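You operate a simulated robot arm through the tools that you are given. There is no shell and no other tool. Be economical: measure what you need, move in short steps, check, and stop when the job is done.

You run a simulated robot arm. Do the job below in one go: nothing can be reset, and whatever is moved stays where it is left.

TASK
Empty the brown and blue pots into the soil tub and stack them.
Fine: the blue one inside the brown one, where that stood; leave the third pot; spill none.

Only the result counts: the job must be done as asked and must still hold three seconds after the hand-in. Knocking over, shifting, dropping, spilling or breaking anything else fails it.

THE ROBOT
A 7-joint arm with a fingered hand on a trunk, on a base that drives. Base frame: it is fixed to the floor where the robot stands at the start and does not move with it; the origin is under the middle of the robot, x ahead of it, y to its left, z up; the surface under the hand at the start is at about z = 0.864. Lengths are in m, angles in degrees, forces in N, time in s.
Its first joint turns from -166.0 to 166.0 degrees. Places, roughly: brown pot (10x9x9 cm) [0.5, 0, 0.9]; soil tub [0.8, 0, 0.9]. Payload 3.7 kg.
The TCP is the grasp point between the finger pads, 0.025 m short of the fingertips. In the tool frame z runs along the fingers and y along their closing line. The gripper opens to 0.088 m. The gripper's body begins 0.029 m behind the TCP. The gripper is a hand of 5 fingers: y runs from the thumb to the fingers, the wrist lies at [-0.013, -0.106, -0.174] in the tool frame, and closing takes about 1.5 s.
Orientation is that of the tool frame in the base frame, as a unit quaternion [x, y, z, w]. With the fingers straight down and the wrist toward the robot, the tool's x, y and z point along [0, 1, 0], [1, 0, 0] and [0, 0, -1] of the base frame.

THE INTERFACE
- The arm moves only by the tool move_arm. Its argument "plan" is a list of rows, each a list of 2 entries, a list of its own where there are three numbers: the shift along the tool's x, y, z in units of 40 mm (1.0 is 40 mm), then the turn, a rotation vector about the tool's x, y, z in units of 4 degrees (1.0 is 4 degrees). In form: [[[tx, ty, tz], [wx, wy, wz]], ...]. A call has 1 to 20 rows; each row shifts and turns the commanded pose from where the row before left it, along the tool's axes as they then stand. "claw" is the closure, from 0 (fully open) to 1 (shut), set as the call begins (left out, the last holds). A call with a number of a shift or a turn outside -1 to 1 is refused whole. Each row takes 0.2 s and may step no farther than 0.05 m and 8.6 degrees from the row before; otherwise, or with a gripper value out of range, the whole call is refused. Where a pose cannot be reached the arm comes as near as it can. A force on the tool above 40 N (or 10 N above the force at the start of the call, whichever is more), or a blocked arm, ends the call early, and 0.2 s more pass. The fingers move at their own pace (about 0.108 m/s each) and stop on an object; they squeeze with about 32 N. The grip force told is the motor's: it shows also when the fingers shut on nothing. Time passes only in rows, and 0.2 s behind the last, so rows that do not move let the fingers close. The reply holds the time, the measured pose of the TCP, the force on the tool along the base axes, the opening and the grip force, in the units named above and with some noise, with the torque about the TCP (base axes, N m) and any sound that the robot's microphone picked up.
- Cameras (640 x 400 px; columns grow to the right, rows downward): "scene" is now at [0.1683, 0.1656, 1.299]; the picture's right is [-0.57, -0.82, 0.00], its down [-0.36, 0.25, -0.90] and it looks along [0.74, -0.51, -0.44] (base axes); focal length 252 px, centre (320, 200). "wrist" rides on the gripper at [0.059, -0.079, -0.105] in the tool frame; the picture's right is [-0.73, 0.32, -0.61], its down [-0.62, -0.68, 0.38] and it looks along [-0.29, 0.66, 0.70] (tool axes); focal length 234 px, centre (320, 200). There is no depth. A picture from a camera that has moved, and an enlarged one, comes with that camera's place and axes in the base frame and with its lens. The place of the scene camera against the robot may be out by one fixed shift of up to 0.012 m in any direction.
- camera(camera): a new picture of that camera. The clock stands still meanwhile.
- drive_base(legs): drives the robot by 1 to 6 legs, each [ahead, left, turn to the left] in m, m and degrees, along the robot's own axes; the way and the turn of a leg run together, so that a leg with both is an arc; at most 1.5 m and 180 degrees a leg. The arm and the cameras ride along, it lands a little off, and it stops where it bumps. It gives what a move gives.
- set_fingers(index, middle, ring, little, thumb_bend, thumb_turn): sets how far each is bent, from 0 (flat) to 100 (curled in); at 30 the hand is open as for a grip, at 70 the pads meet at the TCP. One left out holds its place. A second passes; each finger stops where it meets its share of the squeeze, and holds until it gets a number again. A gripper value or a shape takes the hand back. It gives what a move gives, with no picture; readings hold the bend of each and the force on index, middle, ring, little, thumb and palm. thumb_turn goes from beside the hand (0) to across from the fingers (100), as for a grip.
- set_grasp(shape): the hand has 5 fingers and takes this shape, open, in about a second: jaw (thumb against the fingers, like two jaws); tri (thumb and two fingers); tip (a fingertip pinch); poke (one finger out to press); point (the index stretched); flat (the hand flat); cup (the hand cupped); fist (a fist). The gripper value then closes the fingers along that shape, each until it touches; the sizes above hold for jaw. It gives what a move gives, with no picture.
- head_to(pan, tilt): turns the head with the scene camera to pan (to the left, within 120 degrees either way) and tilt (down, from -29 to 69), counted from straight ahead of the robot. It gives what a move gives.
- inspect(camera, box): a new picture of the part [left, top, right, bottom] of that camera's present view, enlarged. The clock stands still meanwhile.
- sign_off(): hands the job in; it is judged then, once.

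Go step by step. Nothing tells you exact positions but the pictures and the camera data: compare them with the known pose of the tool, close in by small moves and look again before you grip or let go. The budget is 120 turns and 78 pictures, counting those below and the enlarged ones. Unless the task says otherwise, let go and move clear before handing in, and close with one line.

The tools are called after "Call:" as a command line: name --argument value ..., lists and objects as JSON in quotes. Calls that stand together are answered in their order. move_arm: Moves the arm, as the interface text tells. Its arguments: {"type":"object","properties":{"plan":{"type":"array","items":{"type":"array"}},"claw":{"type":"number"}},"required":["plan"]} The other tools are called the same way: set_grasp (shape) gives the hand a shape; set_fingers (index, middle, ring, little, thumb_bend, thumb_turn) moves the fingers one by one; drive_base (legs) drives the base; head_to (pan, tilt) turns the head that bears the scene camera; camera (camera) takes a picture; inspect (camera, box) takes an enlarged picture of a part of a camera's view; sign_off () hands the job in.

At the start:

```text
t: 0.0
position: [0.7704, -0.1269, 1.2323]
tool_rot: [0.707, 0.707, 0.0, 0.0]
contact_force: [0.2, 0.2, -0.2]
torque: [0.0, -0.02, 0.01]
grip_width: 0.0876
grasp_force: 0.1
shape: jaw
bend: [30.0, 30.0, 30.0, 30.0, 30.0, 98.0]
finger forces: [0.0, 0.0, 0.0, 0.0, 0.1, 0.1]
robot x, y, heading: [0.001, 0.0003, 0.2]
head pan, tilt: [-34.6, 26.0]
```

scene: 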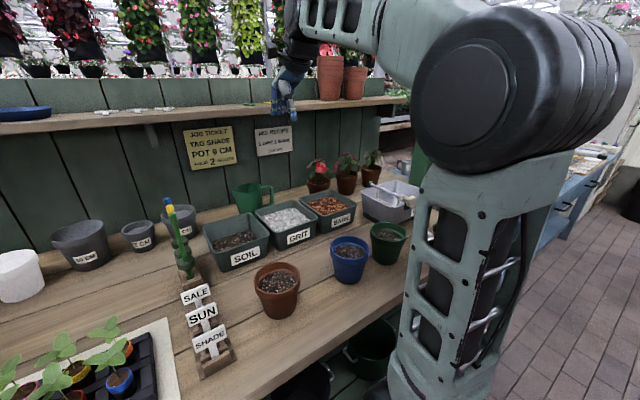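
wrist: 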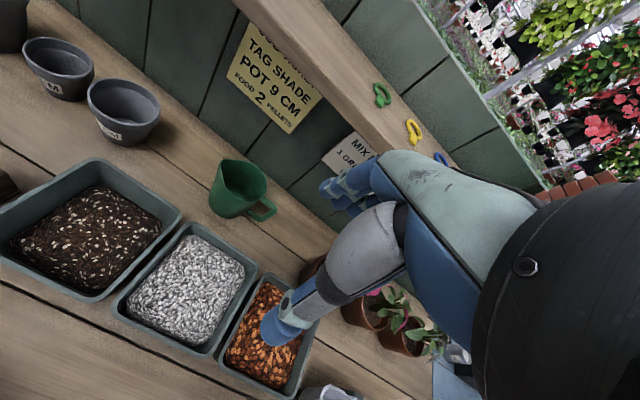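

I see the brown, blue and green pots in a row, with the soil tub behind the brown one. I'll zoom in on the pots and the hand before choosing a grasp.

Call:
inspect --camera "scene" --box '[180, 170, 440, 333]'

Call:
inspect --camera "scene" --box '[220, 20, 380, 120]'

```text
2.45 times, centred on (310, 252) of scene
camera zoom: at [0.1683, 0.1656, 1.299], right [-0.57, -0.82, 0.0], down [-0.36, 0.25, -0.9], along [0.74, -0.51, -0.44], focal length 618 px, centre (344, 74)
```

zoom: 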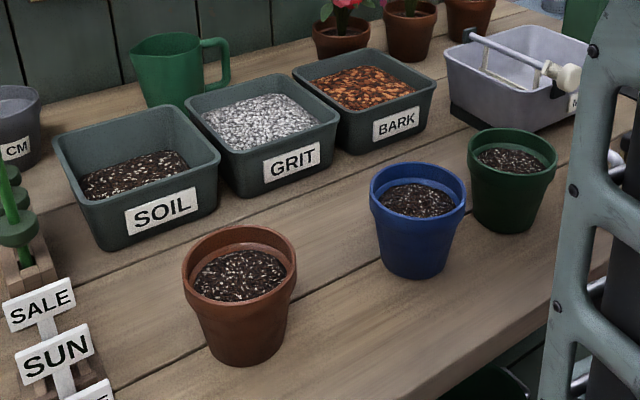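

```text
4.00 times, centred on (300, 70) of scene
camera zoom: at [0.1683, 0.1656, 1.299], right [-0.57, -0.82, 0.0], down [-0.36, 0.25, -0.9], along [0.74, -0.51, -0.44], focal length 1007 px, centre (400, 720)
```

zoom: 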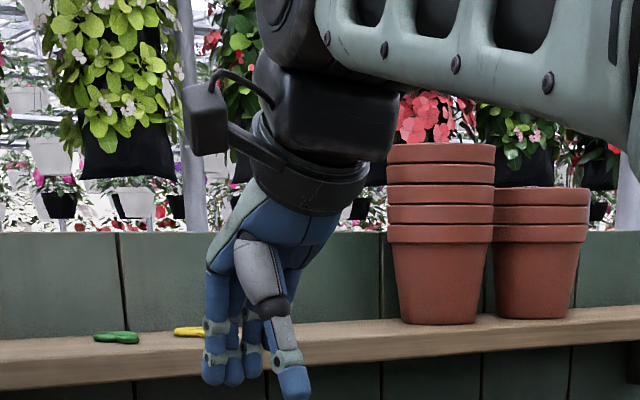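

The brown pot is near (0.518, 0.026), blue near (0.511, -0.153) and green near (0.50, -0.264), so green is very close to blue. I'll turn the hand in free air to a sideways cup grasp.

Call:
move_arm --plan '[[[0, -1, 0], [0, 0, 1]], [[0, -1, 0], [0, 0, 1]], [[0, -1, 0], [0, 0, 1]], [[0, -1, 0], [0, 0, 1]], [[0, 0, 0], [0, 0, 1]], [[0, 0, 0], [0, 0, 1]], [[0, 0, 0], [0, 0, 1]], [[0, 0, 0], [0, 0, 1]], [[0, 0, 0], [0, 0, 1]], [[0, 0, 0], [0, 0, 1]], [[0, 0, 0], [0, 0, 1]], [[0, 0, 0], [0, 1, 0]], [[0, 0, 0], [0, 1, 0]], [[0, 0, 0], [0, 1, 0]], [[0, 0, 0], [0, 1, 0]], [[0, 0, 0], [0, 1, 0]], [[0, 0, 0], [0, 1, 0]], [[0, 0, 0], [0, 1, 0]], [[0, 0, 0], [0, 1, 0]], [[0, 0, 0], [0, 1, 0]]]'

Call:
move_arm --plan '[[[0, 0, 0], [0, 1, 0]], [[0, 0, 0], [0, 1, 0]], [[0, 0, 0], [0, 1, 0]], [[0, 0, 0], [0, 1, 0]], [[0, 0, 0], [0, 1, 0]], [[0, 0, 0], [0, 1, 0]], [[0, 0, 0], [0, 1, 0]], [[0, 0, 0], [0, 1, 0]], [[0, 0, 0], [0, 1, 0]], [[0, 0, 0], [0, 1, 0]], [[0, 0, 0], [0, 1, 0]], [[0, 0, 0], [0, 0, 0]]]'

Call:
camera --camera "scene"

Call:
camera --camera "wrist"

```text
t: 4.2
position: [0.6128, -0.1106, 1.2324]
tool_rot: [0.875, 0.372, 0.285, -0.12]
contact_force: [0.0, -0.2, 0.2]
torque: [-0.02, -0.02, 0.04]
grip_width: 0.0877
grasp_force: 0.1
shape: jaw
bend: [30.0, 30.0, 30.0, 30.0, 30.0, 98.0]
finger forces: [0.1, 0.1, 0.0, 0.0, 0.0, 0.0]
robot x, y, heading: [-0.0008, 0.0005, -0.3]
head pan, tilt: [-34.6, 26.0]
```

```text
t: 6.8
position: [0.6114, -0.1109, 1.2315]
tool_rot: [0.705, 0.299, 0.592, -0.252]
contact_force: [-0.7, 0.1, -0.3]
torque: [0.03, -0.01, 0.02]
grip_width: 0.0876
grasp_force: 0.1
shape: jaw
bend: [30.0, 30.0, 30.0, 30.0, 30.0, 98.0]
finger forces: [0.0, 0.0, 0.1, 0.0, 0.1, 0.0]
robot x, y, heading: [-0.0012, 0.0005, -0.0]
head pan, tilt: [-34.6, 26.0]
```

```text
73 pictures are left
camera scene: at [0.1683, 0.1656, 1.299], right [-0.57, -0.82, 0.0], down [-0.36, 0.25, -0.9], along [0.74, -0.51, -0.44], focal length 252 px, centre (320, 200)
```

scene: 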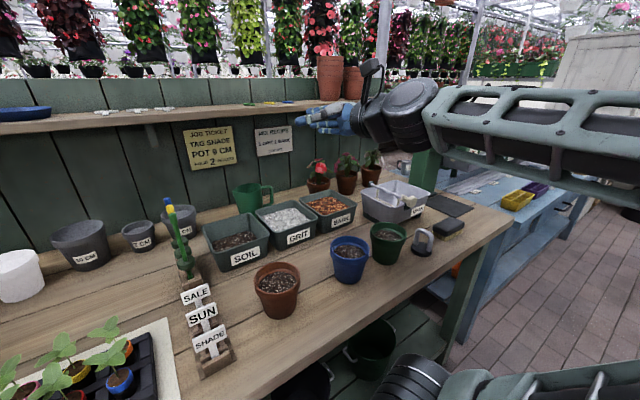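

```text
72 pictures are left
camera wrist: at [0.4911, -0.1232, 1.3085], right [-0.27, -0.74, -0.61], down [-0.3, 0.67, -0.68], along [0.91, 0.0, -0.41], focal length 234 px, centre (320, 200)
```

wrist: 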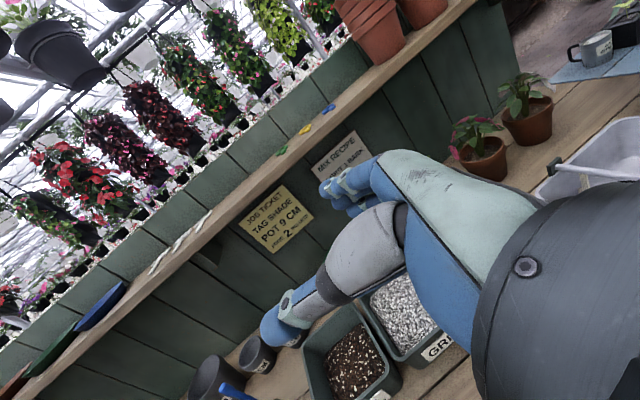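

The hand takes the sideways pose well. Next I test in the air whether the roll for pouring can be reached.

Call:
move_arm --plan '[[[-1, 0, 1], [0, 0, 0]], [[-1, 0, 1], [0, 0, 0]], [[0, 0, 0], [0, 0, 1]], [[0, 0, 0], [0, 0, 1]], [[0, 0, 0], [0, 0, 1]], [[0, 0, 0], [0, 0, 1]], [[0, 0, 0], [0, 0, 1]], [[0, 0, 0], [0, 0, 1]], [[0, 0, 0], [0, 0, 1]], [[0, 0, 0], [0, 0, 1]], [[0, 0, 0], [0, 0, 1]], [[0, 0, 0], [0, 0, 1]], [[0, 0, 0], [0, 0, 1]], [[0, 0, 0], [0, 0, 1]], [[0, 0, 0], [0, 0, 1]], [[0, 0, 0], [0, 0, 1]], [[0, 0, 0], [0, 0, 1]], [[0, 0, 0], [0, 0, 1]]]'

Call:
move_arm --plan '[[[0, 0, 0], [0, 0, 1]], [[0, 0, 0], [0, 0, 1]], [[0, 0, 0], [0, 0, 1]], [[0, 0, 0], [0, 0, 1]], [[0, 0, 0], [0, 0, 1]], [[0, 0, 0], [0, 0, 1]], [[0, 0, 0], [0, 0, 1]], [[0, 0, 0], [0, 0, 1]], [[0, 0, 0], [0, 0, 1]], [[0, 0, 0], [0, 0, 1]], [[0, 0, 0], [0, 0, 1]], [[0, 0, 0], [0, 0, 1]], [[0, 0, 0], [0, 0, 1]], [[0, 0, 0], [0, 0, 1]], [[0, 0, 0], [0, 0, 1]], [[0, 0, 0], [0, 0, 1]], [[0, 0, 0], [0, 0, 1]], [[0, 0, 0], [0, 0, 1]]]'

Call:
camera --camera "scene"

```text
refused: row 1 steps farther than a row can; nothing moved
```

```text
t: 10.6
position: [0.6133, -0.1108, 1.2328]
tool_rot: [0.746, -0.173, 0.331, -0.551]
contact_force: [-0.3, 0.6, -0.2]
torque: [-0.01, -0.01, 0.02]
grip_width: 0.0876
grasp_force: 0.1
shape: jaw
bend: [30.0, 30.0, 30.0, 30.0, 30.0, 98.0]
finger forces: [0.0, 0.1, 0.0, 0.1, 0.0, 0.1]
robot x, y, heading: [-0.0036, 0.0025, 0.0]
head pan, tilt: [-34.6, 26.0]
```

```text
71 pictures are left
camera scene: at [0.1683, 0.1656, 1.299], right [-0.57, -0.82, 0.0], down [-0.36, 0.25, -0.9], along [0.74, -0.51, -0.44], focal length 252 px, centre (320, 200)
```

scene: 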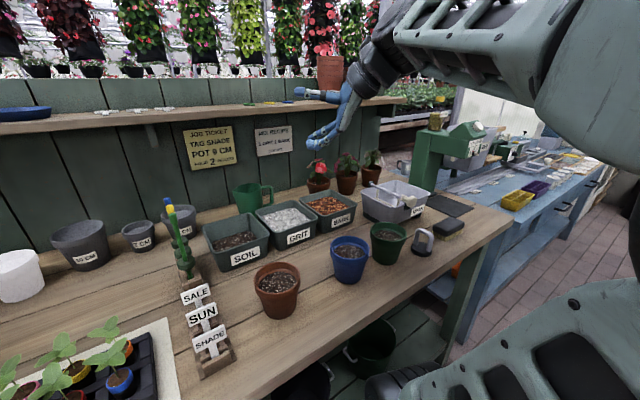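

The first 72° of roll works, so I'll continue and see how far it goes.

Call:
move_arm --plan '[[[0, 0, 0], [0, 0, 1]], [[0, 0, 0], [0, 0, 1]], [[0, 0, 0], [0, 0, 1]], [[0, 0, 0], [0, 0, 1]], [[0, 0, 0], [0, 0, 1]], [[0, 0, 0], [0, 0, 1]], [[0, 0, 0], [0, 0, 1]], [[0, 0, 0], [0, 0, 1]], [[0, 0, 0], [0, 0, 1]], [[0, 0, 0], [0, 0, 1]], [[0, 0, 0], [0, 0, 1]], [[0, 0, 0], [0, 0, 1]], [[0, 0, 0], [0, 0, 1]], [[0, 0, 0], [0, 0, 1]], [[0, 0, 0], [0, 0, 1]], [[0, 0, 0], [0, 0, 1]], [[0, 0, 0], [0, 0, 1]], [[0, 0, 0], [0, 0, 1]]]'

Call:
camera --camera "scene"

```text
t: 14.4
position: [0.6117, -0.1117, 1.2312]
tool_rot: [-0.501, 0.58, 0.056, 0.64]
contact_force: [-0.1, 0.0, 0.5]
torque: [0.0, 0.02, 0.04]
grip_width: 0.0876
grasp_force: 0.0
shape: jaw
bend: [30.0, 30.0, 30.0, 30.0, 30.0, 98.0]
finger forces: [0.0, 0.0, 0.1, 0.0, 0.0, 0.1]
robot x, y, heading: [0.0041, 0.0012, 0.2]
head pan, tilt: [-34.6, 26.0]
```

```text
70 pictures are left
camera scene: at [0.1683, 0.1656, 1.299], right [-0.57, -0.82, 0.0], down [-0.36, 0.25, -0.9], along [0.74, -0.51, -0.44], focal length 252 px, centre (320, 200)
```

scene: 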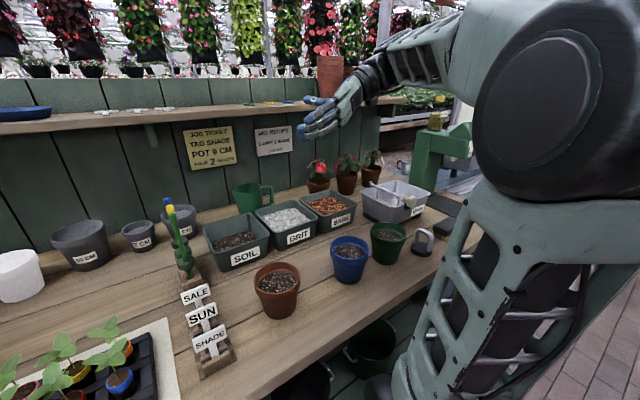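

Rolling 144° is reachable. I'll roll back and go to a spot above the brown pot.

Call:
move_arm --plan '[[[0, 0, 0], [0, 0, -1]], [[0, 0, 0], [0, 0, -1]], [[0, 0, 0], [0, 0, -1]], [[0, 0, 0], [0, 0, -1]], [[0, 0, 0], [0, 0, -1]], [[0, 0, 0], [0, 0, -1]], [[0, 0, 0], [0, 0, -1]], [[0, 0, 0], [0, 0, -1]], [[0, 0, 0], [0, 0, -1]], [[0, 0, 0], [0, 0, -1]], [[0, 0, 0], [0, 0, -1]], [[0, 0, 0], [0, 0, -1]], [[0, 0, 0], [0, 0, -1]], [[0, 0, 0], [0, 0, -1]], [[0, 0, 0], [0, 0, -1]], [[0, 0, 0], [0, 0, -1]], [[0, 0, 0], [0, 0, -1]], [[0, 0, 0], [0, 0, -1]]]'

Call:
move_arm --plan '[[[0, 0, 0], [0, 0, -1]], [[0, 0, 0], [0, 0, -1]], [[0, 0, 0], [0, 0, -1]], [[0, 0, 0], [0, 0, -1]], [[0, 0, 0], [0, 0, -1]], [[0, 0, 0], [0, 0, -1]], [[0, 0, 0], [0, 0, -1]], [[0, 0, 0], [0, 0, -1]], [[0, 0, 0], [0, 0, -1]], [[0, 0, 0], [0, 0, -1]], [[0, 0, 0], [0, 0, -1]], [[0, 0, 0], [0, 0, -1]], [[0, 0, 0], [0, 0, -1]], [[0, 0, 0], [0, 0, -1]], [[0, 0, 0], [0, 0, -1]], [[0, 0, 0], [0, 0, -1]], [[0, 0, 0], [0, 0, -1]], [[0, 0, 0], [0, 0, -1]], [[0, 0, 0], [0, 0, 0]]]'

```text
t: 18.2
position: [0.6119, -0.1102, 1.2316]
tool_rot: [0.747, -0.172, 0.331, -0.551]
contact_force: [0.2, 0.4, 0.1]
torque: [0.0, -0.02, 0.01]
grip_width: 0.0877
grasp_force: 0.1
shape: jaw
bend: [30.0, 30.0, 30.0, 30.0, 30.0, 98.0]
finger forces: [0.0, 0.0, 0.1, 0.0, 0.0, 0.1]
robot x, y, heading: [0.003, -0.0005, -0.2]
head pan, tilt: [-34.6, 26.0]
```

```text
t: 22.2
position: [0.6114, -0.1114, 1.2325]
tool_rot: [0.706, 0.299, 0.592, -0.25]
contact_force: [0.3, -0.6, 0.3]
torque: [-0.01, 0.02, 0.0]
grip_width: 0.0877
grasp_force: 0.0
shape: jaw
bend: [30.0, 30.0, 30.0, 30.0, 30.0, 98.0]
finger forces: [0.0, 0.0, 0.0, 0.0, 0.0, 0.1]
robot x, y, heading: [0.0022, -0.0049, 0.1]
head pan, tilt: [-34.6, 26.0]
```

I level the hand, move it to about 12 cm above the brown pot and open the fingers wider than the rim. Then I check from both cameras.

Call:
move_arm --plan '[[[0, 0, 0], [0, 1, 0]], [[0, 0, 0], [0, 1, 0]], [[0, 0, 0], [0, 0.5, 0]], [[-0.76, -0.81, 0.07], [0, 0, 0]], [[-0.76, -0.81, 0.07], [0, 0, 0]], [[-0.76, -0.81, 0.07], [0, 0, 0]], [[-0.76, -0.81, 0.07], [0, 0, 0]], [[-0.76, -0.81, 0.07], [0, 0, 0]], [[0, 0, 0], [0, 0, 0]], [[0, 0, 0], [0, 0, 0]]]'

Call:
set_fingers --index 12 --middle 12 --ring 12 --little 12 --thumb_bend 12 --thumb_turn 98

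Call:
camera --camera "scene"

Call:
camera --camera "wrist"

```text
t: 24.4
position: [0.5227, 0.0147, 1.1597]
tool_rot: [0.652, 0.276, 0.65, -0.277]
contact_force: [0.1, -0.9, 0.0]
torque: [0.01, -0.03, 0.02]
grip_width: 0.0877
grasp_force: 0.0
shape: jaw
bend: [30.0, 30.0, 30.0, 30.0, 30.0, 98.0]
finger forces: [0.1, 0.1, 0.0, 0.1, 0.1, 0.0]
out of reach, approached as far as the arm can: row 6, 7, 8
robot x, y, heading: [0.0008, 0.0038, -0.1]
head pan, tilt: [-34.6, 26.0]
```

```text
t: 25.4
position: [0.5235, 0.0145, 1.1599]
tool_rot: [0.652, 0.277, 0.65, -0.276]
contact_force: [0.4, -0.1, 0.2]
torque: [0.04, -0.01, 0.01]
grip_width: 0.1175
grasp_force: 0.0
shape: fingers
bend: [12.0, 12.0, 12.0, 12.0, 12.0, 94.0]
finger forces: [0.0, 0.0, 0.0, 0.1, 0.0, 0.1]
robot x, y, heading: [-0.0004, -0.0002, 0.1]
head pan, tilt: [-34.6, 26.0]
```

```text
69 pictures are left
camera scene: at [0.1683, 0.1656, 1.299], right [-0.57, -0.82, 0.0], down [-0.36, 0.25, -0.9], along [0.74, -0.51, -0.44], focal length 252 px, centre (320, 200)
```

scene: 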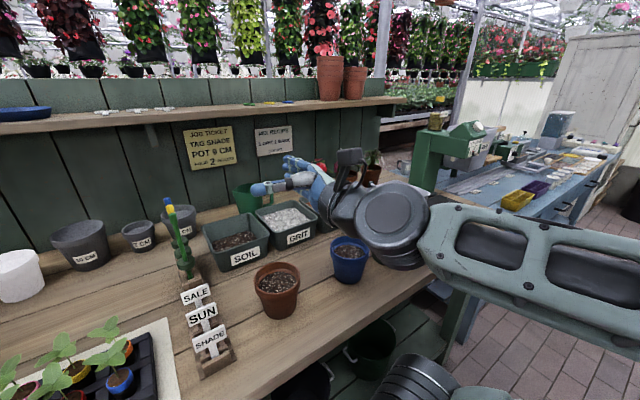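

```text
68 pictures are left
camera wrist: at [0.3941, -0.0064, 1.2191], right [-0.19, -0.66, -0.73], down [-0.22, 0.75, -0.62], along [0.96, 0.04, -0.29], focal length 234 px, centre (320, 200)
```

wrist: 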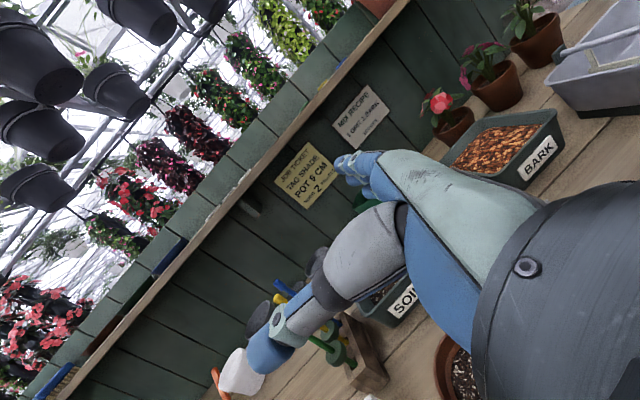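

The spot is too close to the body for this hand pose. I'll back the base off by 0.22 m.

Call:
drive_base --legs '[[-0.22, 0, 0]]'

Call:
camera --camera "scene"

```text
t: 27.1
position: [0.3031, 0.015, 1.1597]
tool_rot: [0.652, 0.277, 0.65, -0.276]
contact_force: [-0.7, -0.1, 0.6]
torque: [-0.01, -0.01, 0.01]
grip_width: 0.1174
grasp_force: 0.0
shape: fingers
bend: [12.0, 12.0, 12.0, 12.0, 12.0, 94.0]
finger forces: [0.1, 0.2, 0.1, 0.0, 0.1, 0.0]
robot x, y, heading: [-0.2192, -0.0004, -0.3]
head pan, tilt: [-34.6, 26.0]
```

```text
67 pictures are left
camera scene: at [-0.0512, 0.1655, 1.299], right [-0.57, -0.82, 0.0], down [-0.36, 0.25, -0.9], along [0.74, -0.51, -0.44], focal length 252 px, centre (320, 200)
```

scene: 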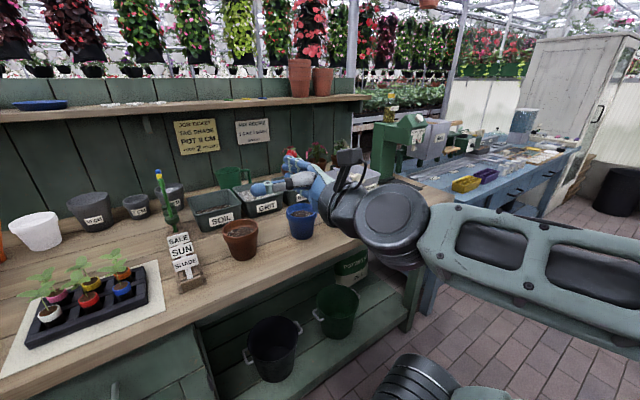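

Now I turn the head toward the pots and move the hand above the brown pot.

Call:
head_to --pan -15 --tilt 32

Call:
move_arm --plan '[[[-0.4, 0.72, 0.7], [0, 0, 0]], [[-0.4, 0.72, 0.7], [0, 0, 0]], [[-0.4, 0.72, 0.7], [0, 0, 0]], [[-0.4, 0.72, 0.7], [0, 0, 0]], [[-0.4, 0.72, 0.7], [0, 0, 0]], [[0, 0, 0], [0, 0, 0]], [[0, 0, 0], [0, 0, 0]]]'

Call:
camera --camera "scene"

Call:
camera --camera "wrist"

```text
t: 27.9
position: [0.3044, 0.015, 1.1604]
tool_rot: [0.652, 0.276, 0.65, -0.276]
contact_force: [-0.6, -0.3, -0.8]
torque: [-0.03, -0.01, -0.01]
grip_width: 0.1175
grasp_force: 0.1
shape: fingers
bend: [12.0, 12.0, 12.0, 12.0, 12.0, 94.0]
finger forces: [0.1, 0.0, 0.1, 0.0, 0.0, 0.1]
robot x, y, heading: [-0.2198, 0.0017, -0.2]
head pan, tilt: [-15.0, 32.0]
```

```text
t: 29.5
position: [0.5059, 0.0154, 1.0849]
tool_rot: [0.651, 0.276, 0.651, -0.276]
contact_force: [0.0, 0.7, 0.4]
torque: [-0.01, -0.03, 0.0]
grip_width: 0.1179
grasp_force: 0.0
shape: fingers
bend: [12.0, 12.0, 12.0, 12.0, 12.0, 94.0]
finger forces: [0.0, 0.1, 0.0, 0.0, 0.0, 0.0]
out of reach, approached as far as the arm can: row 1
robot x, y, heading: [-0.2185, -0.0, 0.2]
head pan, tilt: [-15.0, 32.0]
```

```text
66 pictures are left
camera scene: at [-0.0403, 0.1945, 1.2895], right [-0.26, -0.97, 0.0], down [-0.51, 0.14, -0.85], along [0.82, -0.22, -0.53], focal length 252 px, centre (320, 200)
```

scene: 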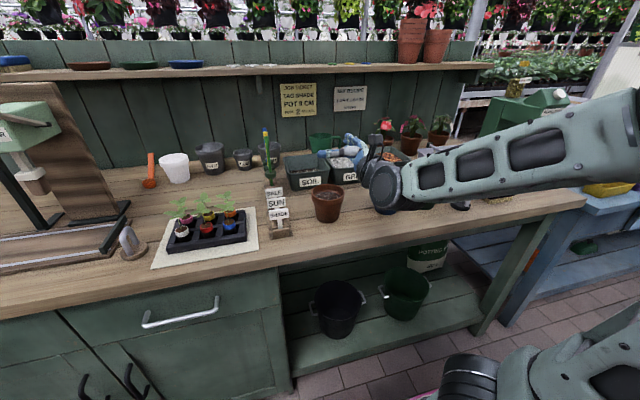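

```text
65 pictures are left
camera wrist: at [0.3769, -0.0054, 1.1428], right [-0.19, -0.66, -0.73], down [-0.22, 0.75, -0.62], along [0.96, 0.04, -0.29], focal length 234 px, centre (320, 200)
```

wrist: 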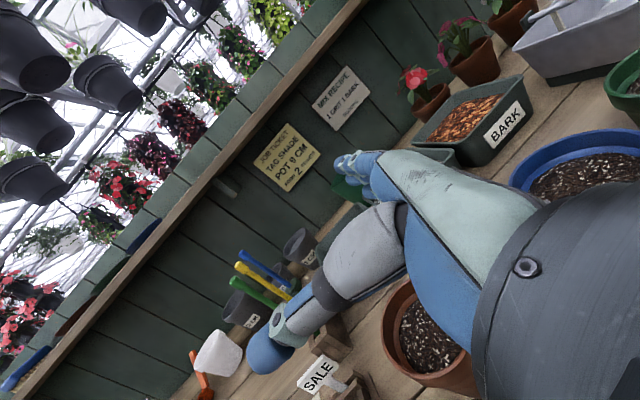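

I'll zoom in on the hand and wrist over the pot to judge the clearances.

Call:
inspect --camera "scene" --box '[240, 100, 480, 250]'

```text
2.67 times, centred on (360, 175) of scene
camera zoom: at [-0.0403, 0.1945, 1.2895], right [-0.26, -0.97, 0.0], down [-0.51, 0.14, -0.85], along [0.82, -0.22, -0.53], focal length 671 px, centre (213, 267)
```

zoom: 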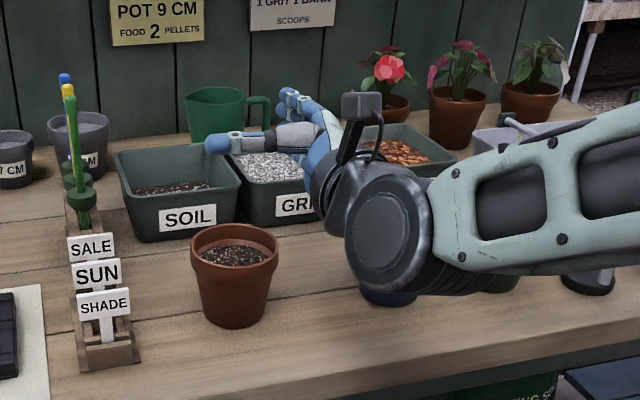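

The brown pot centre comes out near (0.512, 0.024). I back off slightly and lower to just above the rim, then check the alignment.

Call:
move_arm --plan '[[[0, 0, -0.5], [0, 0, 0]], [[-0.8, 0, 0], [0, 0, 0]], [[-0.8, 0, 0], [0, 0, 0]], [[0, 0, 0], [0, 0, 0]]]'

Call:
inspect --camera "scene" --box '[240, 100, 480, 250]'

Call:
camera --camera "wrist"

```text
t: 30.5
position: [0.5065, 0.0015, 1.0315]
tool_rot: [0.652, 0.276, 0.65, -0.277]
contact_force: [-0.3, 0.1, -0.7]
torque: [-0.01, 0.04, 0.03]
grip_width: 0.1178
grasp_force: 0.0
shape: fingers
bend: [12.0, 12.0, 12.0, 12.0, 12.0, 94.0]
finger forces: [0.0, 0.0, 0.1, 0.1, 0.0, 0.1]
out of reach, approached as far as the arm can: row 3
robot x, y, heading: [-0.2197, 0.0057, 0.3]
head pan, tilt: [-15.0, 32.0]
```

```text
2.67 times, centred on (360, 175) of scene
camera zoom: at [-0.0403, 0.1944, 1.2895], right [-0.26, -0.97, 0.0], down [-0.51, 0.14, -0.85], along [0.82, -0.22, -0.53], focal length 671 px, centre (213, 267)
```

zoom: 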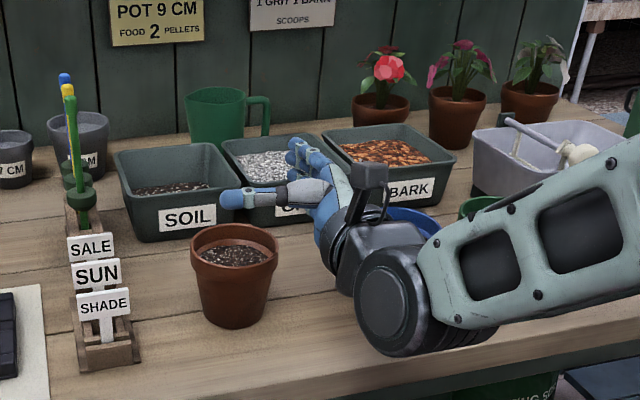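

```text
62 pictures are left
camera wrist: at [0.3778, -0.0187, 1.0907], right [-0.19, -0.66, -0.73], down [-0.22, 0.75, -0.62], along [0.96, 0.04, -0.29], focal length 234 px, centre (320, 200)
```

wrist: 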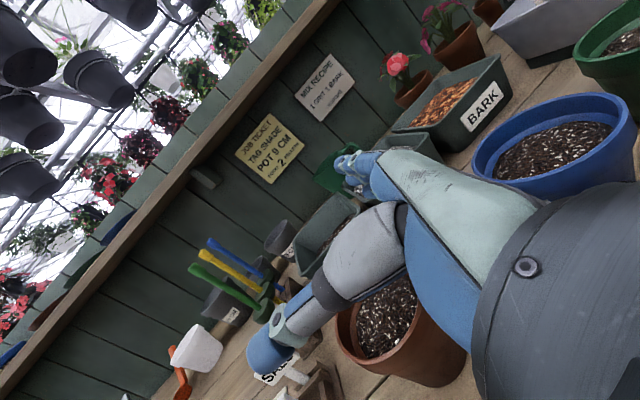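

The pose is at a limit when low and close. I'll back the base off another 0.13 m and pitch the hand down 16° to lift the wrist.

Call:
drive_base --legs '[[-0.13, 0, 0]]'

Call:
move_arm --plan '[[[0, 0, 0], [0, -1, 0]], [[0, 0, 0], [0, -1, 0]], [[0, 0, 0], [0, -1, 0]], [[0, 0, 0], [0, -1, 0]], [[0, 0, 0], [0, 0, 0]]]'

```text
t: 31.8
position: [0.3754, 0.0017, 1.032]
tool_rot: [0.652, 0.275, 0.65, -0.276]
contact_force: [0.1, 1.0, -0.2]
torque: [0.04, -0.02, 0.03]
grip_width: 0.1176
grasp_force: 0.1
shape: fingers
bend: [12.0, 12.0, 12.0, 12.0, 12.0, 94.0]
finger forces: [0.0, 0.1, 0.0, 0.0, 0.0, 0.0]
robot x, y, heading: [-0.3502, -0.0018, 0.1]
head pan, tilt: [-15.0, 32.0]
```

```text
t: 33.0
position: [0.3766, 0.0025, 1.0312]
tool_rot: [0.736, 0.312, 0.553, -0.234]
contact_force: [0.7, -0.1, 0.7]
torque: [0.02, -0.01, 0.01]
grip_width: 0.1175
grasp_force: 0.0
shape: fingers
bend: [12.0, 12.0, 12.0, 12.0, 12.0, 94.0]
finger forces: [0.0, 0.0, 0.0, 0.0, 0.1, 0.1]
robot x, y, heading: [-0.3532, -0.0017, -0.0]
head pan, tilt: [-15.0, 32.0]
```

Call:
move_arm --plan '[[[0.18, 0.68, 0.64], [0, 0, 0]], [[0.18, 0.68, 0.64], [0, 0, 0]], [[0.18, 0.68, 0.64], [0, 0, 0]], [[0, 0, 0], [0, 0, 0]]]'

Call:
head_to --pan -12 --tilt 28

Call:
inspect --camera "scene" --box '[240, 130, 440, 255]'

Call:
camera --camera "wrist"

```text
t: 34.0
position: [0.4903, 0.0021, 1.0307]
tool_rot: [0.736, 0.311, 0.553, -0.235]
contact_force: [-0.6, -0.7, -0.5]
torque: [-0.02, 0.01, -0.03]
grip_width: 0.1177
grasp_force: 0.0
shape: fingers
bend: [12.0, 12.0, 12.0, 12.0, 12.0, 94.0]
finger forces: [0.1, 0.1, 0.0, 0.0, 0.0, 0.0]
robot x, y, heading: [-0.3516, 0.0022, -0.1]
head pan, tilt: [-15.0, 32.0]
```

```text
t: 34.6
position: [0.4892, 0.0019, 1.0307]
tool_rot: [0.736, 0.312, 0.553, -0.235]
contact_force: [0.4, -0.5, -0.3]
torque: [-0.01, 0.0, -0.03]
grip_width: 0.1175
grasp_force: 0.0
shape: fingers
bend: [12.0, 12.0, 12.0, 12.0, 12.0, 94.0]
finger forces: [0.0, 0.1, 0.0, 0.1, 0.1, 0.0]
robot x, y, heading: [-0.3489, 0.0029, -0.0]
head pan, tilt: [-12.0, 28.0]
```

```text
3.20 times, centred on (340, 192) of scene
camera zoom: at [-0.1682, 0.1986, 1.2958], right [-0.21, -0.98, 0.0], down [-0.46, 0.1, -0.88], along [0.86, -0.18, -0.47], focal length 806 px, centre (256, 224)
```

zoom: 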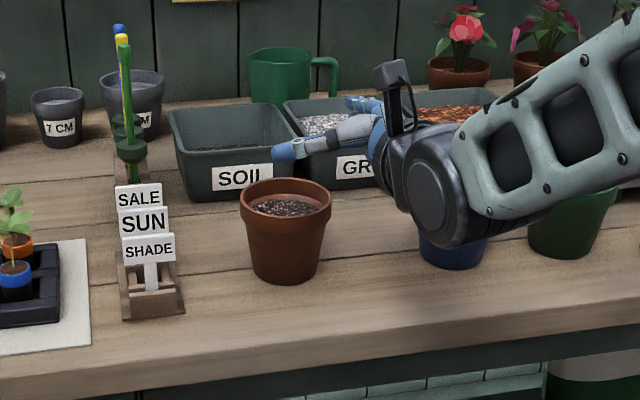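

```text
60 pictures are left
camera wrist: at [0.3751, -0.0039, 1.1163], right [-0.31, -0.79, -0.53], down [-0.35, 0.61, -0.7], along [0.88, -0.03, -0.47], focal length 234 px, centre (320, 200)
```

wrist: 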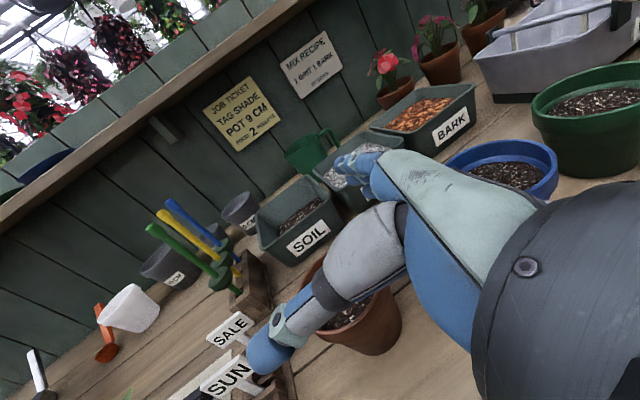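

The pot is near (0.514, 0.025) and the hand is centred on its line, about 3 cm behind it. I lower in small steps while watching the force.

Call:
move_arm --plan '[[[-0.6, 0, 0.17], [0, 0, 0]], [[-0.6, 0, 0.17], [0, 0, 0]], [[0, 0, 0], [0, 0, 0]]]'

Call:
inspect --camera "scene" --box '[260, 150, 420, 250]'

Call:
inspect --camera "wrist" --box '[220, 140, 540, 340]'

```text
t: 35.5
position: [0.4895, 0.0027, 0.98]
tool_rot: [0.736, 0.311, 0.554, -0.236]
contact_force: [-0.7, 0.5, 0.4]
torque: [-0.02, 0.0, 0.02]
grip_width: 0.1176
grasp_force: 0.0
shape: fingers
bend: [12.0, 12.0, 12.0, 12.0, 12.0, 94.0]
finger forces: [0.0, 0.0, 0.1, 0.0, 0.0, 0.0]
robot x, y, heading: [-0.3485, -0.003, 0.2]
head pan, tilt: [-12.0, 28.0]
```

```text
4.00 times, centred on (340, 200) of scene
camera zoom: at [-0.1682, 0.1986, 1.2958], right [-0.21, -0.98, 0.0], down [-0.46, 0.1, -0.88], along [0.86, -0.18, -0.47], focal length 1007 px, centre (240, 200)
```

zoom: 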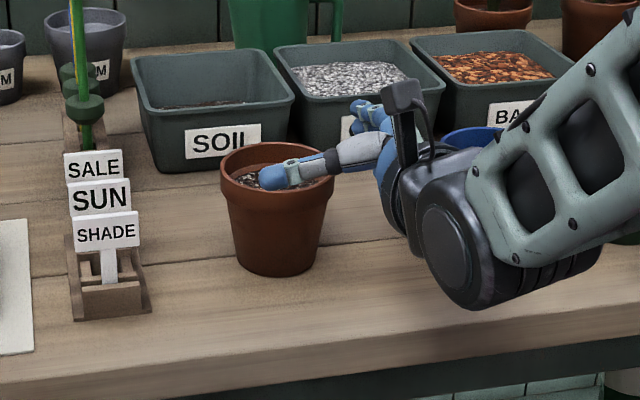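

```text
2.00 times, centred on (380, 240) of wrist
camera zoom: at [0.3746, -0.0041, 1.0665], right [-0.31, -0.79, -0.53], down [-0.35, 0.62, -0.7], along [0.88, -0.03, -0.47], focal length 468 px, centre (200, 120)
```

zoom: 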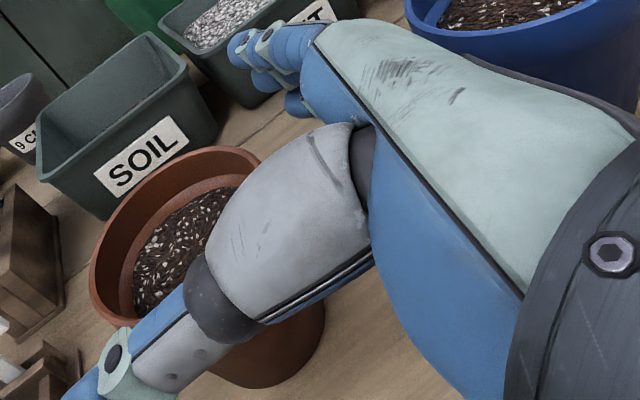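

Both views agree the pot axis is at (0.518, 0.024). I shift the hand 5 mm to centre it and lower to about z = 0.94.

Call:
move_arm --plan '[[[0, 0.13, 0], [0, 0, 0]], [[-0.5, 0, 0.14], [0, 0, 0]], [[-0.46, 0, 0.13], [0, 0, 0]], [[0, 0, 0], [0, 0, 0]]]'

Call:
inspect --camera "scene" --box '[260, 150, 420, 250]'

Call:
inspect --camera "wrist" --box '[220, 140, 540, 340]'

```text
t: 36.5
position: [0.4927, -0.0014, 0.9403]
tool_rot: [0.736, 0.311, 0.554, -0.235]
contact_force: [-0.6, 1.1, 0.5]
torque: [0.01, -0.01, 0.01]
grip_width: 0.1176
grasp_force: 0.0
shape: fingers
bend: [12.0, 12.0, 12.0, 12.0, 12.0, 94.0]
finger forces: [0.0, 0.0, 0.1, 0.0, 0.1, 0.0]
robot x, y, heading: [-0.3486, 0.0042, -0.2]
head pan, tilt: [-12.0, 28.0]
```

```text
4.00 times, centred on (340, 200) of scene
camera zoom: at [-0.1682, 0.1986, 1.2958], right [-0.21, -0.98, 0.0], down [-0.46, 0.1, -0.88], along [0.86, -0.18, -0.47], focal length 1007 px, centre (240, 200)
```

zoom: 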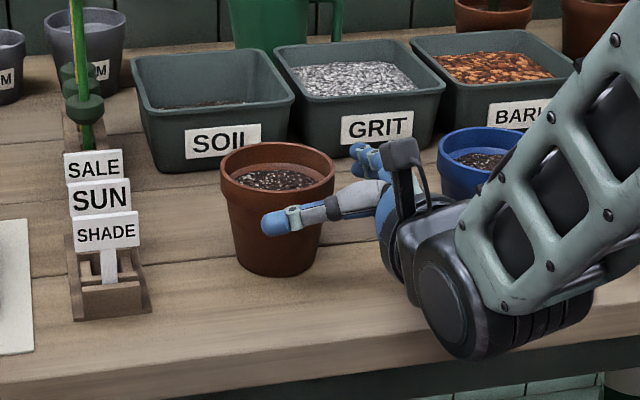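

```text
2.00 times, centred on (380, 240) of wrist
camera zoom: at [0.3786, -0.0072, 1.0269], right [-0.31, -0.79, -0.53], down [-0.35, 0.61, -0.7], along [0.88, -0.03, -0.47], focal length 468 px, centre (200, 120)
```

zoom: 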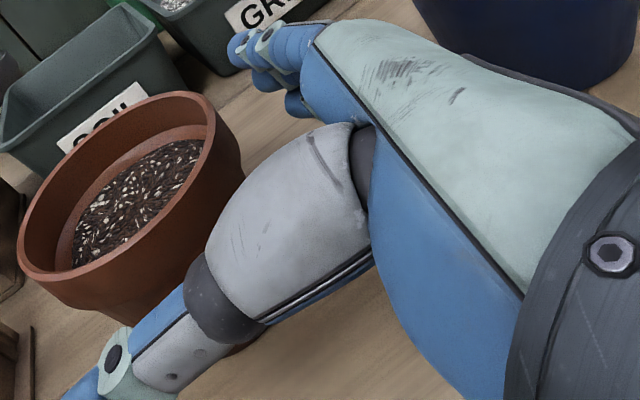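

The pot is now between the thumb and fingers but still ahead of the palm. I lower 1 cm more and edge forward 2 cm.

Call:
move_arm --plan '[[[-0.25, 0, 0.07], [0, 0, 0]], [[0.07, 0, 0.24], [0, 0, 0]], [[0.07, 0, 0.24], [0, 0, 0]], [[0, 0, 0], [0, 0, 0]]]'

Call:
inspect --camera "scene" --box '[260, 150, 420, 250]'

Call:
inspect --camera "wrist" --box '[220, 140, 540, 340]'

```text
t: 37.5
position: [0.5085, 0.0125, 0.9311]
tool_rot: [0.736, 0.311, 0.553, -0.236]
contact_force: [0.0, -0.5, 0.4]
torque: [0.01, 0.0, -0.02]
grip_width: 0.1176
grasp_force: 0.1
shape: fingers
bend: [12.0, 12.0, 12.0, 12.0, 12.0, 94.0]
finger forces: [0.1, 0.0, 0.0, 0.0, 0.0, 0.0]
robot x, y, heading: [-0.3493, -0.0001, 0.0]
head pan, tilt: [-12.0, 28.0]
```

```text
4.00 times, centred on (340, 200) of scene
camera zoom: at [-0.1682, 0.1986, 1.2958], right [-0.21, -0.98, 0.0], down [-0.46, 0.1, -0.88], along [0.86, -0.18, -0.47], focal length 1007 px, centre (240, 200)
```

zoom: 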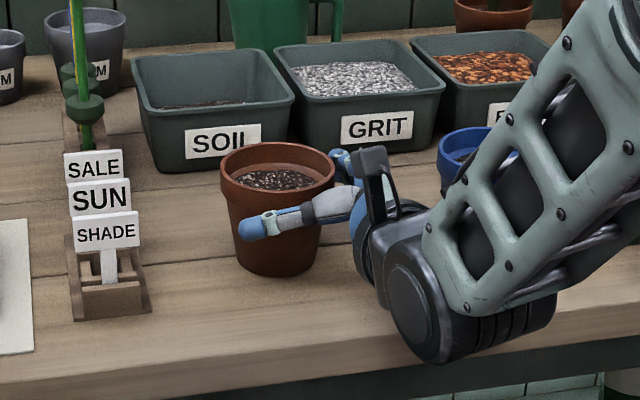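

```text
2.00 times, centred on (380, 240) of wrist
camera zoom: at [0.3926, 0.0066, 1.0166], right [-0.31, -0.79, -0.53], down [-0.35, 0.61, -0.7], along [0.88, -0.03, -0.47], focal length 468 px, centre (200, 120)
```

zoom: 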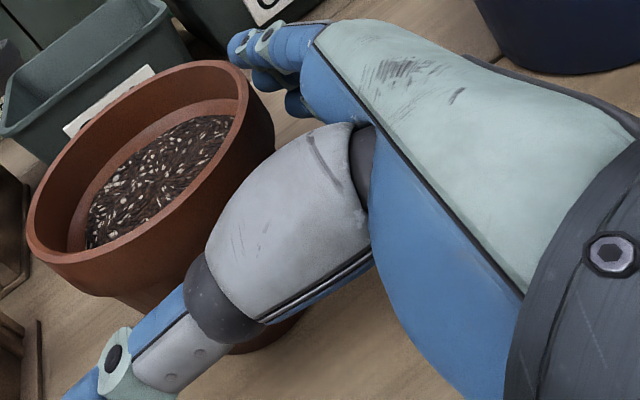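

There is no contact yet, so I go 1 cm further and then close the fingers around the pot.

Call:
move_arm --plan '[[[0.07, 0, 0.24], [0, 0, 0]], [[0, 0, 0], [0, 0, 0]]]'

Call:
set_fingers --index 35 --middle 35 --ring 35 --little 35 --thumb_bend 32

Call:
inspect --camera "scene" --box '[260, 150, 420, 250]'

Call:
inspect --camera "wrist" --box '[220, 140, 540, 340]'

```text
t: 38.0
position: [0.5157, 0.0192, 0.9306]
tool_rot: [0.736, 0.312, 0.553, -0.235]
contact_force: [-0.4, 0.2, 0.6]
torque: [-0.03, -0.02, -0.02]
grip_width: 0.1177
grasp_force: 0.1
shape: fingers
bend: [12.0, 12.0, 12.0, 12.0, 12.0, 94.0]
finger forces: [0.0, 0.0, 0.0, 0.1, 0.0, 0.0]
robot x, y, heading: [-0.3502, -0.002, 0.1]
head pan, tilt: [-12.0, 28.0]
```

```text
t: 39.0
position: [0.5136, 0.0198, 0.931]
tool_rot: [0.736, 0.311, 0.553, -0.234]
contact_force: [0.6, -0.3, -0.5]
torque: [-0.02, -0.01, 0.0]
grip_width: 0.084
grasp_force: 2.3
shape: fingers
bend: [32.0, 35.0, 35.0, 35.0, 30.0, 96.0]
finger forces: [2.2, 0.0, 0.1, 0.1, 1.8, 0.0]
robot x, y, heading: [-0.35, 0.002, -0.3]
head pan, tilt: [-12.0, 28.0]
```

```text
4.00 times, centred on (340, 200) of scene
camera zoom: at [-0.1682, 0.1986, 1.2958], right [-0.21, -0.98, 0.0], down [-0.46, 0.1, -0.88], along [0.86, -0.18, -0.47], focal length 1007 px, centre (240, 200)
```

zoom: 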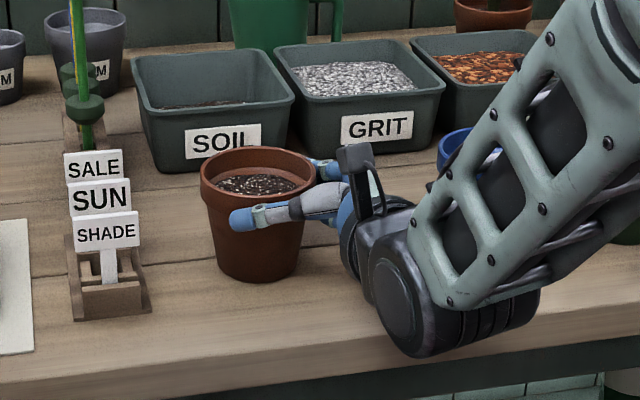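

```text
2.00 times, centred on (380, 240) of wrist
camera zoom: at [0.3994, 0.0139, 1.0167], right [-0.31, -0.79, -0.53], down [-0.35, 0.61, -0.7], along [0.88, -0.03, -0.47], focal length 468 px, centre (200, 120)
```

zoom: 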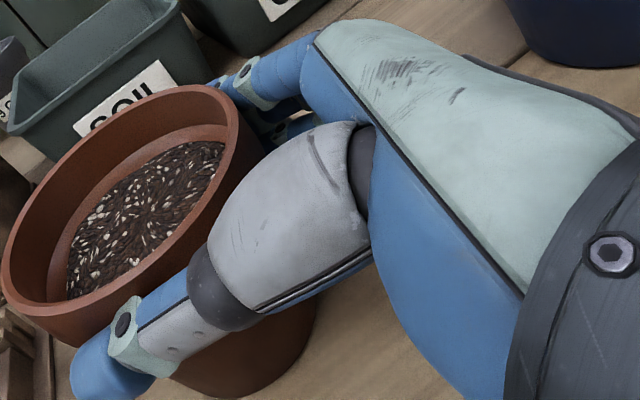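

The index and thumb have touched, and the pot slid about 1.5 cm toward the thumb; I'll correct that when I set it back at (0.516, 0.024). Now I squeeze firmly.

Call:
set_fingers --index 75 --middle 75 --ring 75 --little 75 --thumb_bend 75

Call:
inspect --camera "scene" --box '[260, 150, 420, 250]'

Call:
inspect --camera "wrist" --box '[220, 140, 540, 340]'

```text
t: 40.0
position: [0.5141, 0.0212, 0.9308]
tool_rot: [0.736, 0.311, 0.554, -0.235]
contact_force: [0.0, -0.2, 0.5]
torque: [-0.05, -0.03, -0.03]
grip_width: 0.0788
grasp_force: 27.3
shape: fingers
bend: [48.0, 56.0, 59.0, 75.0, 15.0, 96.0]
finger forces: [10.2, 9.1, 8.4, 0.4, 26.5, 0.0]
robot x, y, heading: [-0.3504, -0.0031, -0.2]
head pan, tilt: [-12.0, 28.0]
```

```text
4.00 times, centred on (340, 200) of scene
camera zoom: at [-0.1682, 0.1986, 1.2958], right [-0.21, -0.98, 0.0], down [-0.46, 0.1, -0.88], along [0.86, -0.18, -0.47], focal length 1007 px, centre (240, 200)
```

zoom: 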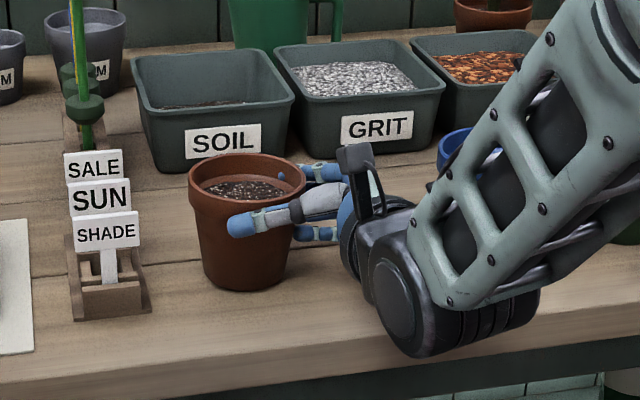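

```text
2.00 times, centred on (380, 240) of wrist
camera zoom: at [0.3994, 0.0139, 1.0167], right [-0.31, -0.79, -0.53], down [-0.35, 0.61, -0.7], along [0.88, -0.03, -0.47], focal length 468 px, centre (200, 120)
```

zoom: 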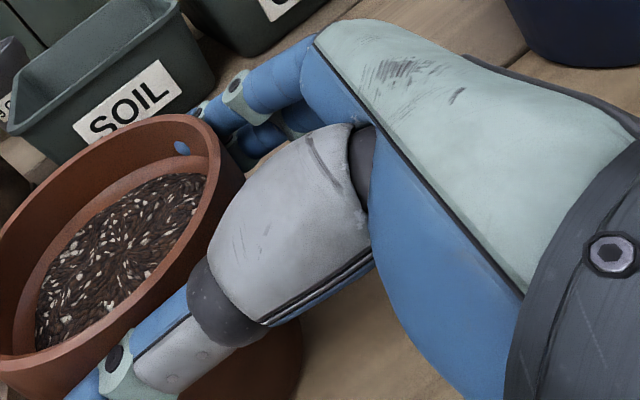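

Three fingers and the thumb hold the pot with about 27 N. I lift 3 cm and check that it stays upright.

Call:
move_arm --plan '[[[0.19, 0, -0.055], [0, 0, 0]], [[0.19, 0, -0.055], [0, 0, 0]], [[0.38, 0, -0.11], [0, 0, 0]], [[0, 0, 0], [0, 0, 0]]]'

Call:
inspect --camera "scene" --box '[260, 140, 420, 240]'

```text
t: 41.0
position: [0.5139, 0.0193, 0.9635]
tool_rot: [0.736, 0.311, 0.554, -0.235]
contact_force: [0.0, -1.1, -1.6]
torque: [-0.04, -0.01, 0.0]
grip_width: 0.0788
grasp_force: 26.7
shape: fingers
bend: [48.0, 56.0, 59.0, 75.0, 14.0, 96.0]
finger forces: [10.0, 8.9, 8.3, 0.1, 26.5, 0.1]
robot x, y, heading: [-0.3502, -0.0019, -0.0]
head pan, tilt: [-12.0, 28.0]
```

```text
4.00 times, centred on (340, 190) of scene
camera zoom: at [-0.1682, 0.1986, 1.2958], right [-0.21, -0.98, 0.0], down [-0.46, 0.1, -0.88], along [0.86, -0.18, -0.47], focal length 1007 px, centre (240, 240)
```

zoom: 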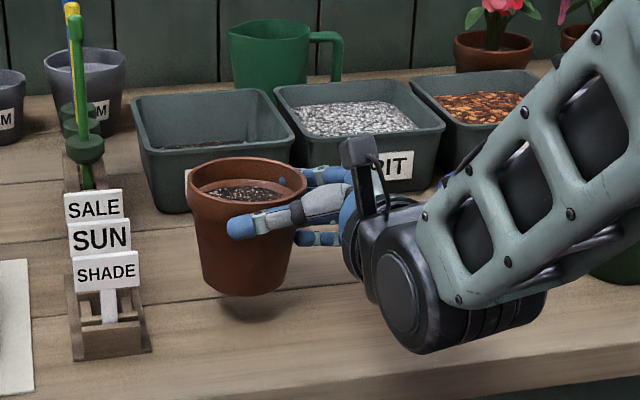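

The pot is held upright and weighs only about 1.6 N. I lift it well clear and drive the base forward 0.15 m toward the tub.

Call:
move_arm --plan '[[[0.7, 0, -0.2], [0, 0, 0]], [[0.7, 0, -0.2], [0, 0, 0]], [[0.7, 0, -0.2], [0, 0, 0]], [[0.7, 0, -0.2], [0, 0, 0]], [[0.2, 0, -0.06], [0, 0, 0]], [[0, 0, 0], [0, 0, 0]]]'

Call:
drive_base --legs '[[0.15, 0, 0]]'

Call:
camera --camera "scene"

```text
t: 42.5
position: [0.5158, 0.0199, 1.0877]
tool_rot: [0.736, 0.312, 0.554, -0.236]
contact_force: [0.2, -0.5, -1.9]
torque: [-0.06, -0.02, 0.0]
grip_width: 0.0787
grasp_force: 27.1
shape: fingers
bend: [48.0, 56.0, 59.0, 75.0, 14.0, 96.0]
finger forces: [10.2, 9.0, 8.3, 0.0, 26.3, 0.0]
robot x, y, heading: [-0.3462, -0.0016, -0.5]
head pan, tilt: [-12.0, 28.0]
```

```text
t: 43.8
position: [0.6674, 0.0195, 1.0878]
tool_rot: [0.736, 0.311, 0.553, -0.235]
contact_force: [0.2, -0.4, -1.0]
torque: [-0.05, 0.0, -0.01]
grip_width: 0.0787
grasp_force: 26.8
shape: fingers
bend: [48.0, 56.0, 59.0, 75.0, 14.0, 96.0]
finger forces: [10.1, 9.1, 8.2, 0.0, 26.3, 0.1]
robot x, y, heading: [-0.1981, -0.0013, -0.1]
head pan, tilt: [-12.0, 28.0]
```

```text
48 pictures are left
camera scene: at [-0.0157, 0.1984, 1.2958], right [-0.21, -0.98, 0.0], down [-0.46, 0.1, -0.88], along [0.86, -0.18, -0.47], focal length 252 px, centre (320, 200)
```

scene: 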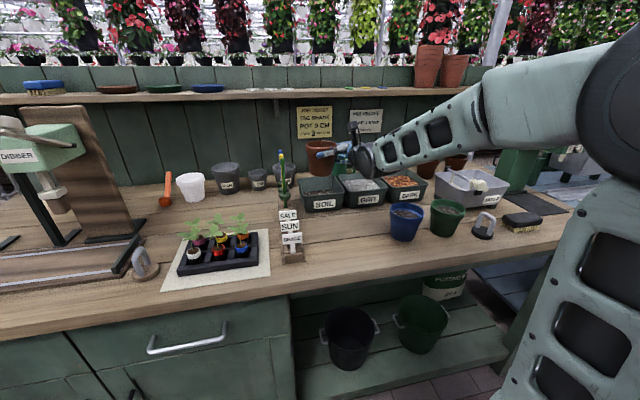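

Next I position over the tub.

Call:
move_arm --plan '[[[-0.04, 0.26, 0.7], [0, 0, 0]], [[-0.04, 0.26, 0.7], [0, 0, 0]], [[-0.04, 0.26, 0.7], [0, 0, 0]], [[0, 0, 0], [0, 0, 0]]]'

Call:
inspect --camera "scene" --box '[260, 110, 420, 210]'

Call:
camera --camera "wrist"

```text
t: 44.8
position: [0.746, 0.0546, 1.0589]
tool_rot: [0.736, 0.311, 0.553, -0.235]
contact_force: [-0.1, 0.5, -1.0]
torque: [-0.04, 0.0, -0.02]
grip_width: 0.0787
grasp_force: 26.4
shape: fingers
bend: [48.0, 56.0, 59.0, 75.0, 14.0, 96.0]
finger forces: [10.0, 8.9, 8.3, 0.1, 26.1, 0.0]
robot x, y, heading: [-0.1978, -0.0008, -0.2]
head pan, tilt: [-12.0, 28.0]
```

```text
4.00 times, centred on (340, 160) of scene
camera zoom: at [-0.0158, 0.1983, 1.2958], right [-0.21, -0.98, 0.0], down [-0.46, 0.1, -0.88], along [0.86, -0.18, -0.47], focal length 1007 px, centre (240, 360)
```

zoom: 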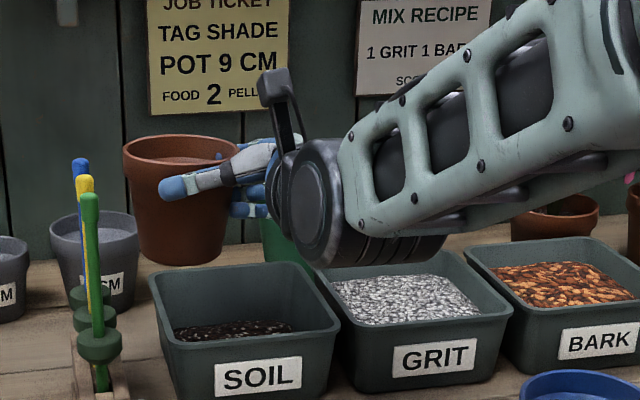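

```text
46 pictures are left
camera wrist: at [0.6304, 0.0486, 1.1451], right [-0.31, -0.79, -0.53], down [-0.35, 0.62, -0.7], along [0.88, -0.03, -0.47], focal length 234 px, centre (320, 200)
```

wrist: 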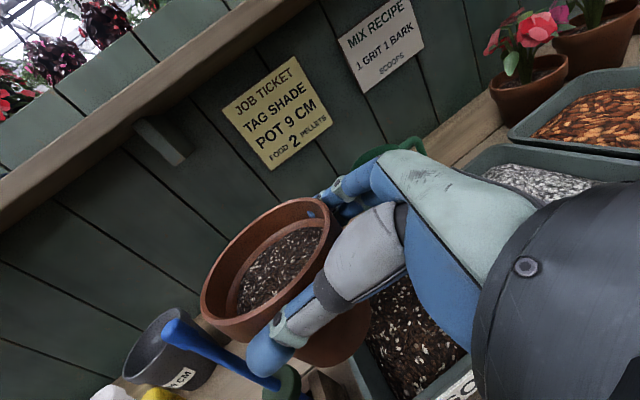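

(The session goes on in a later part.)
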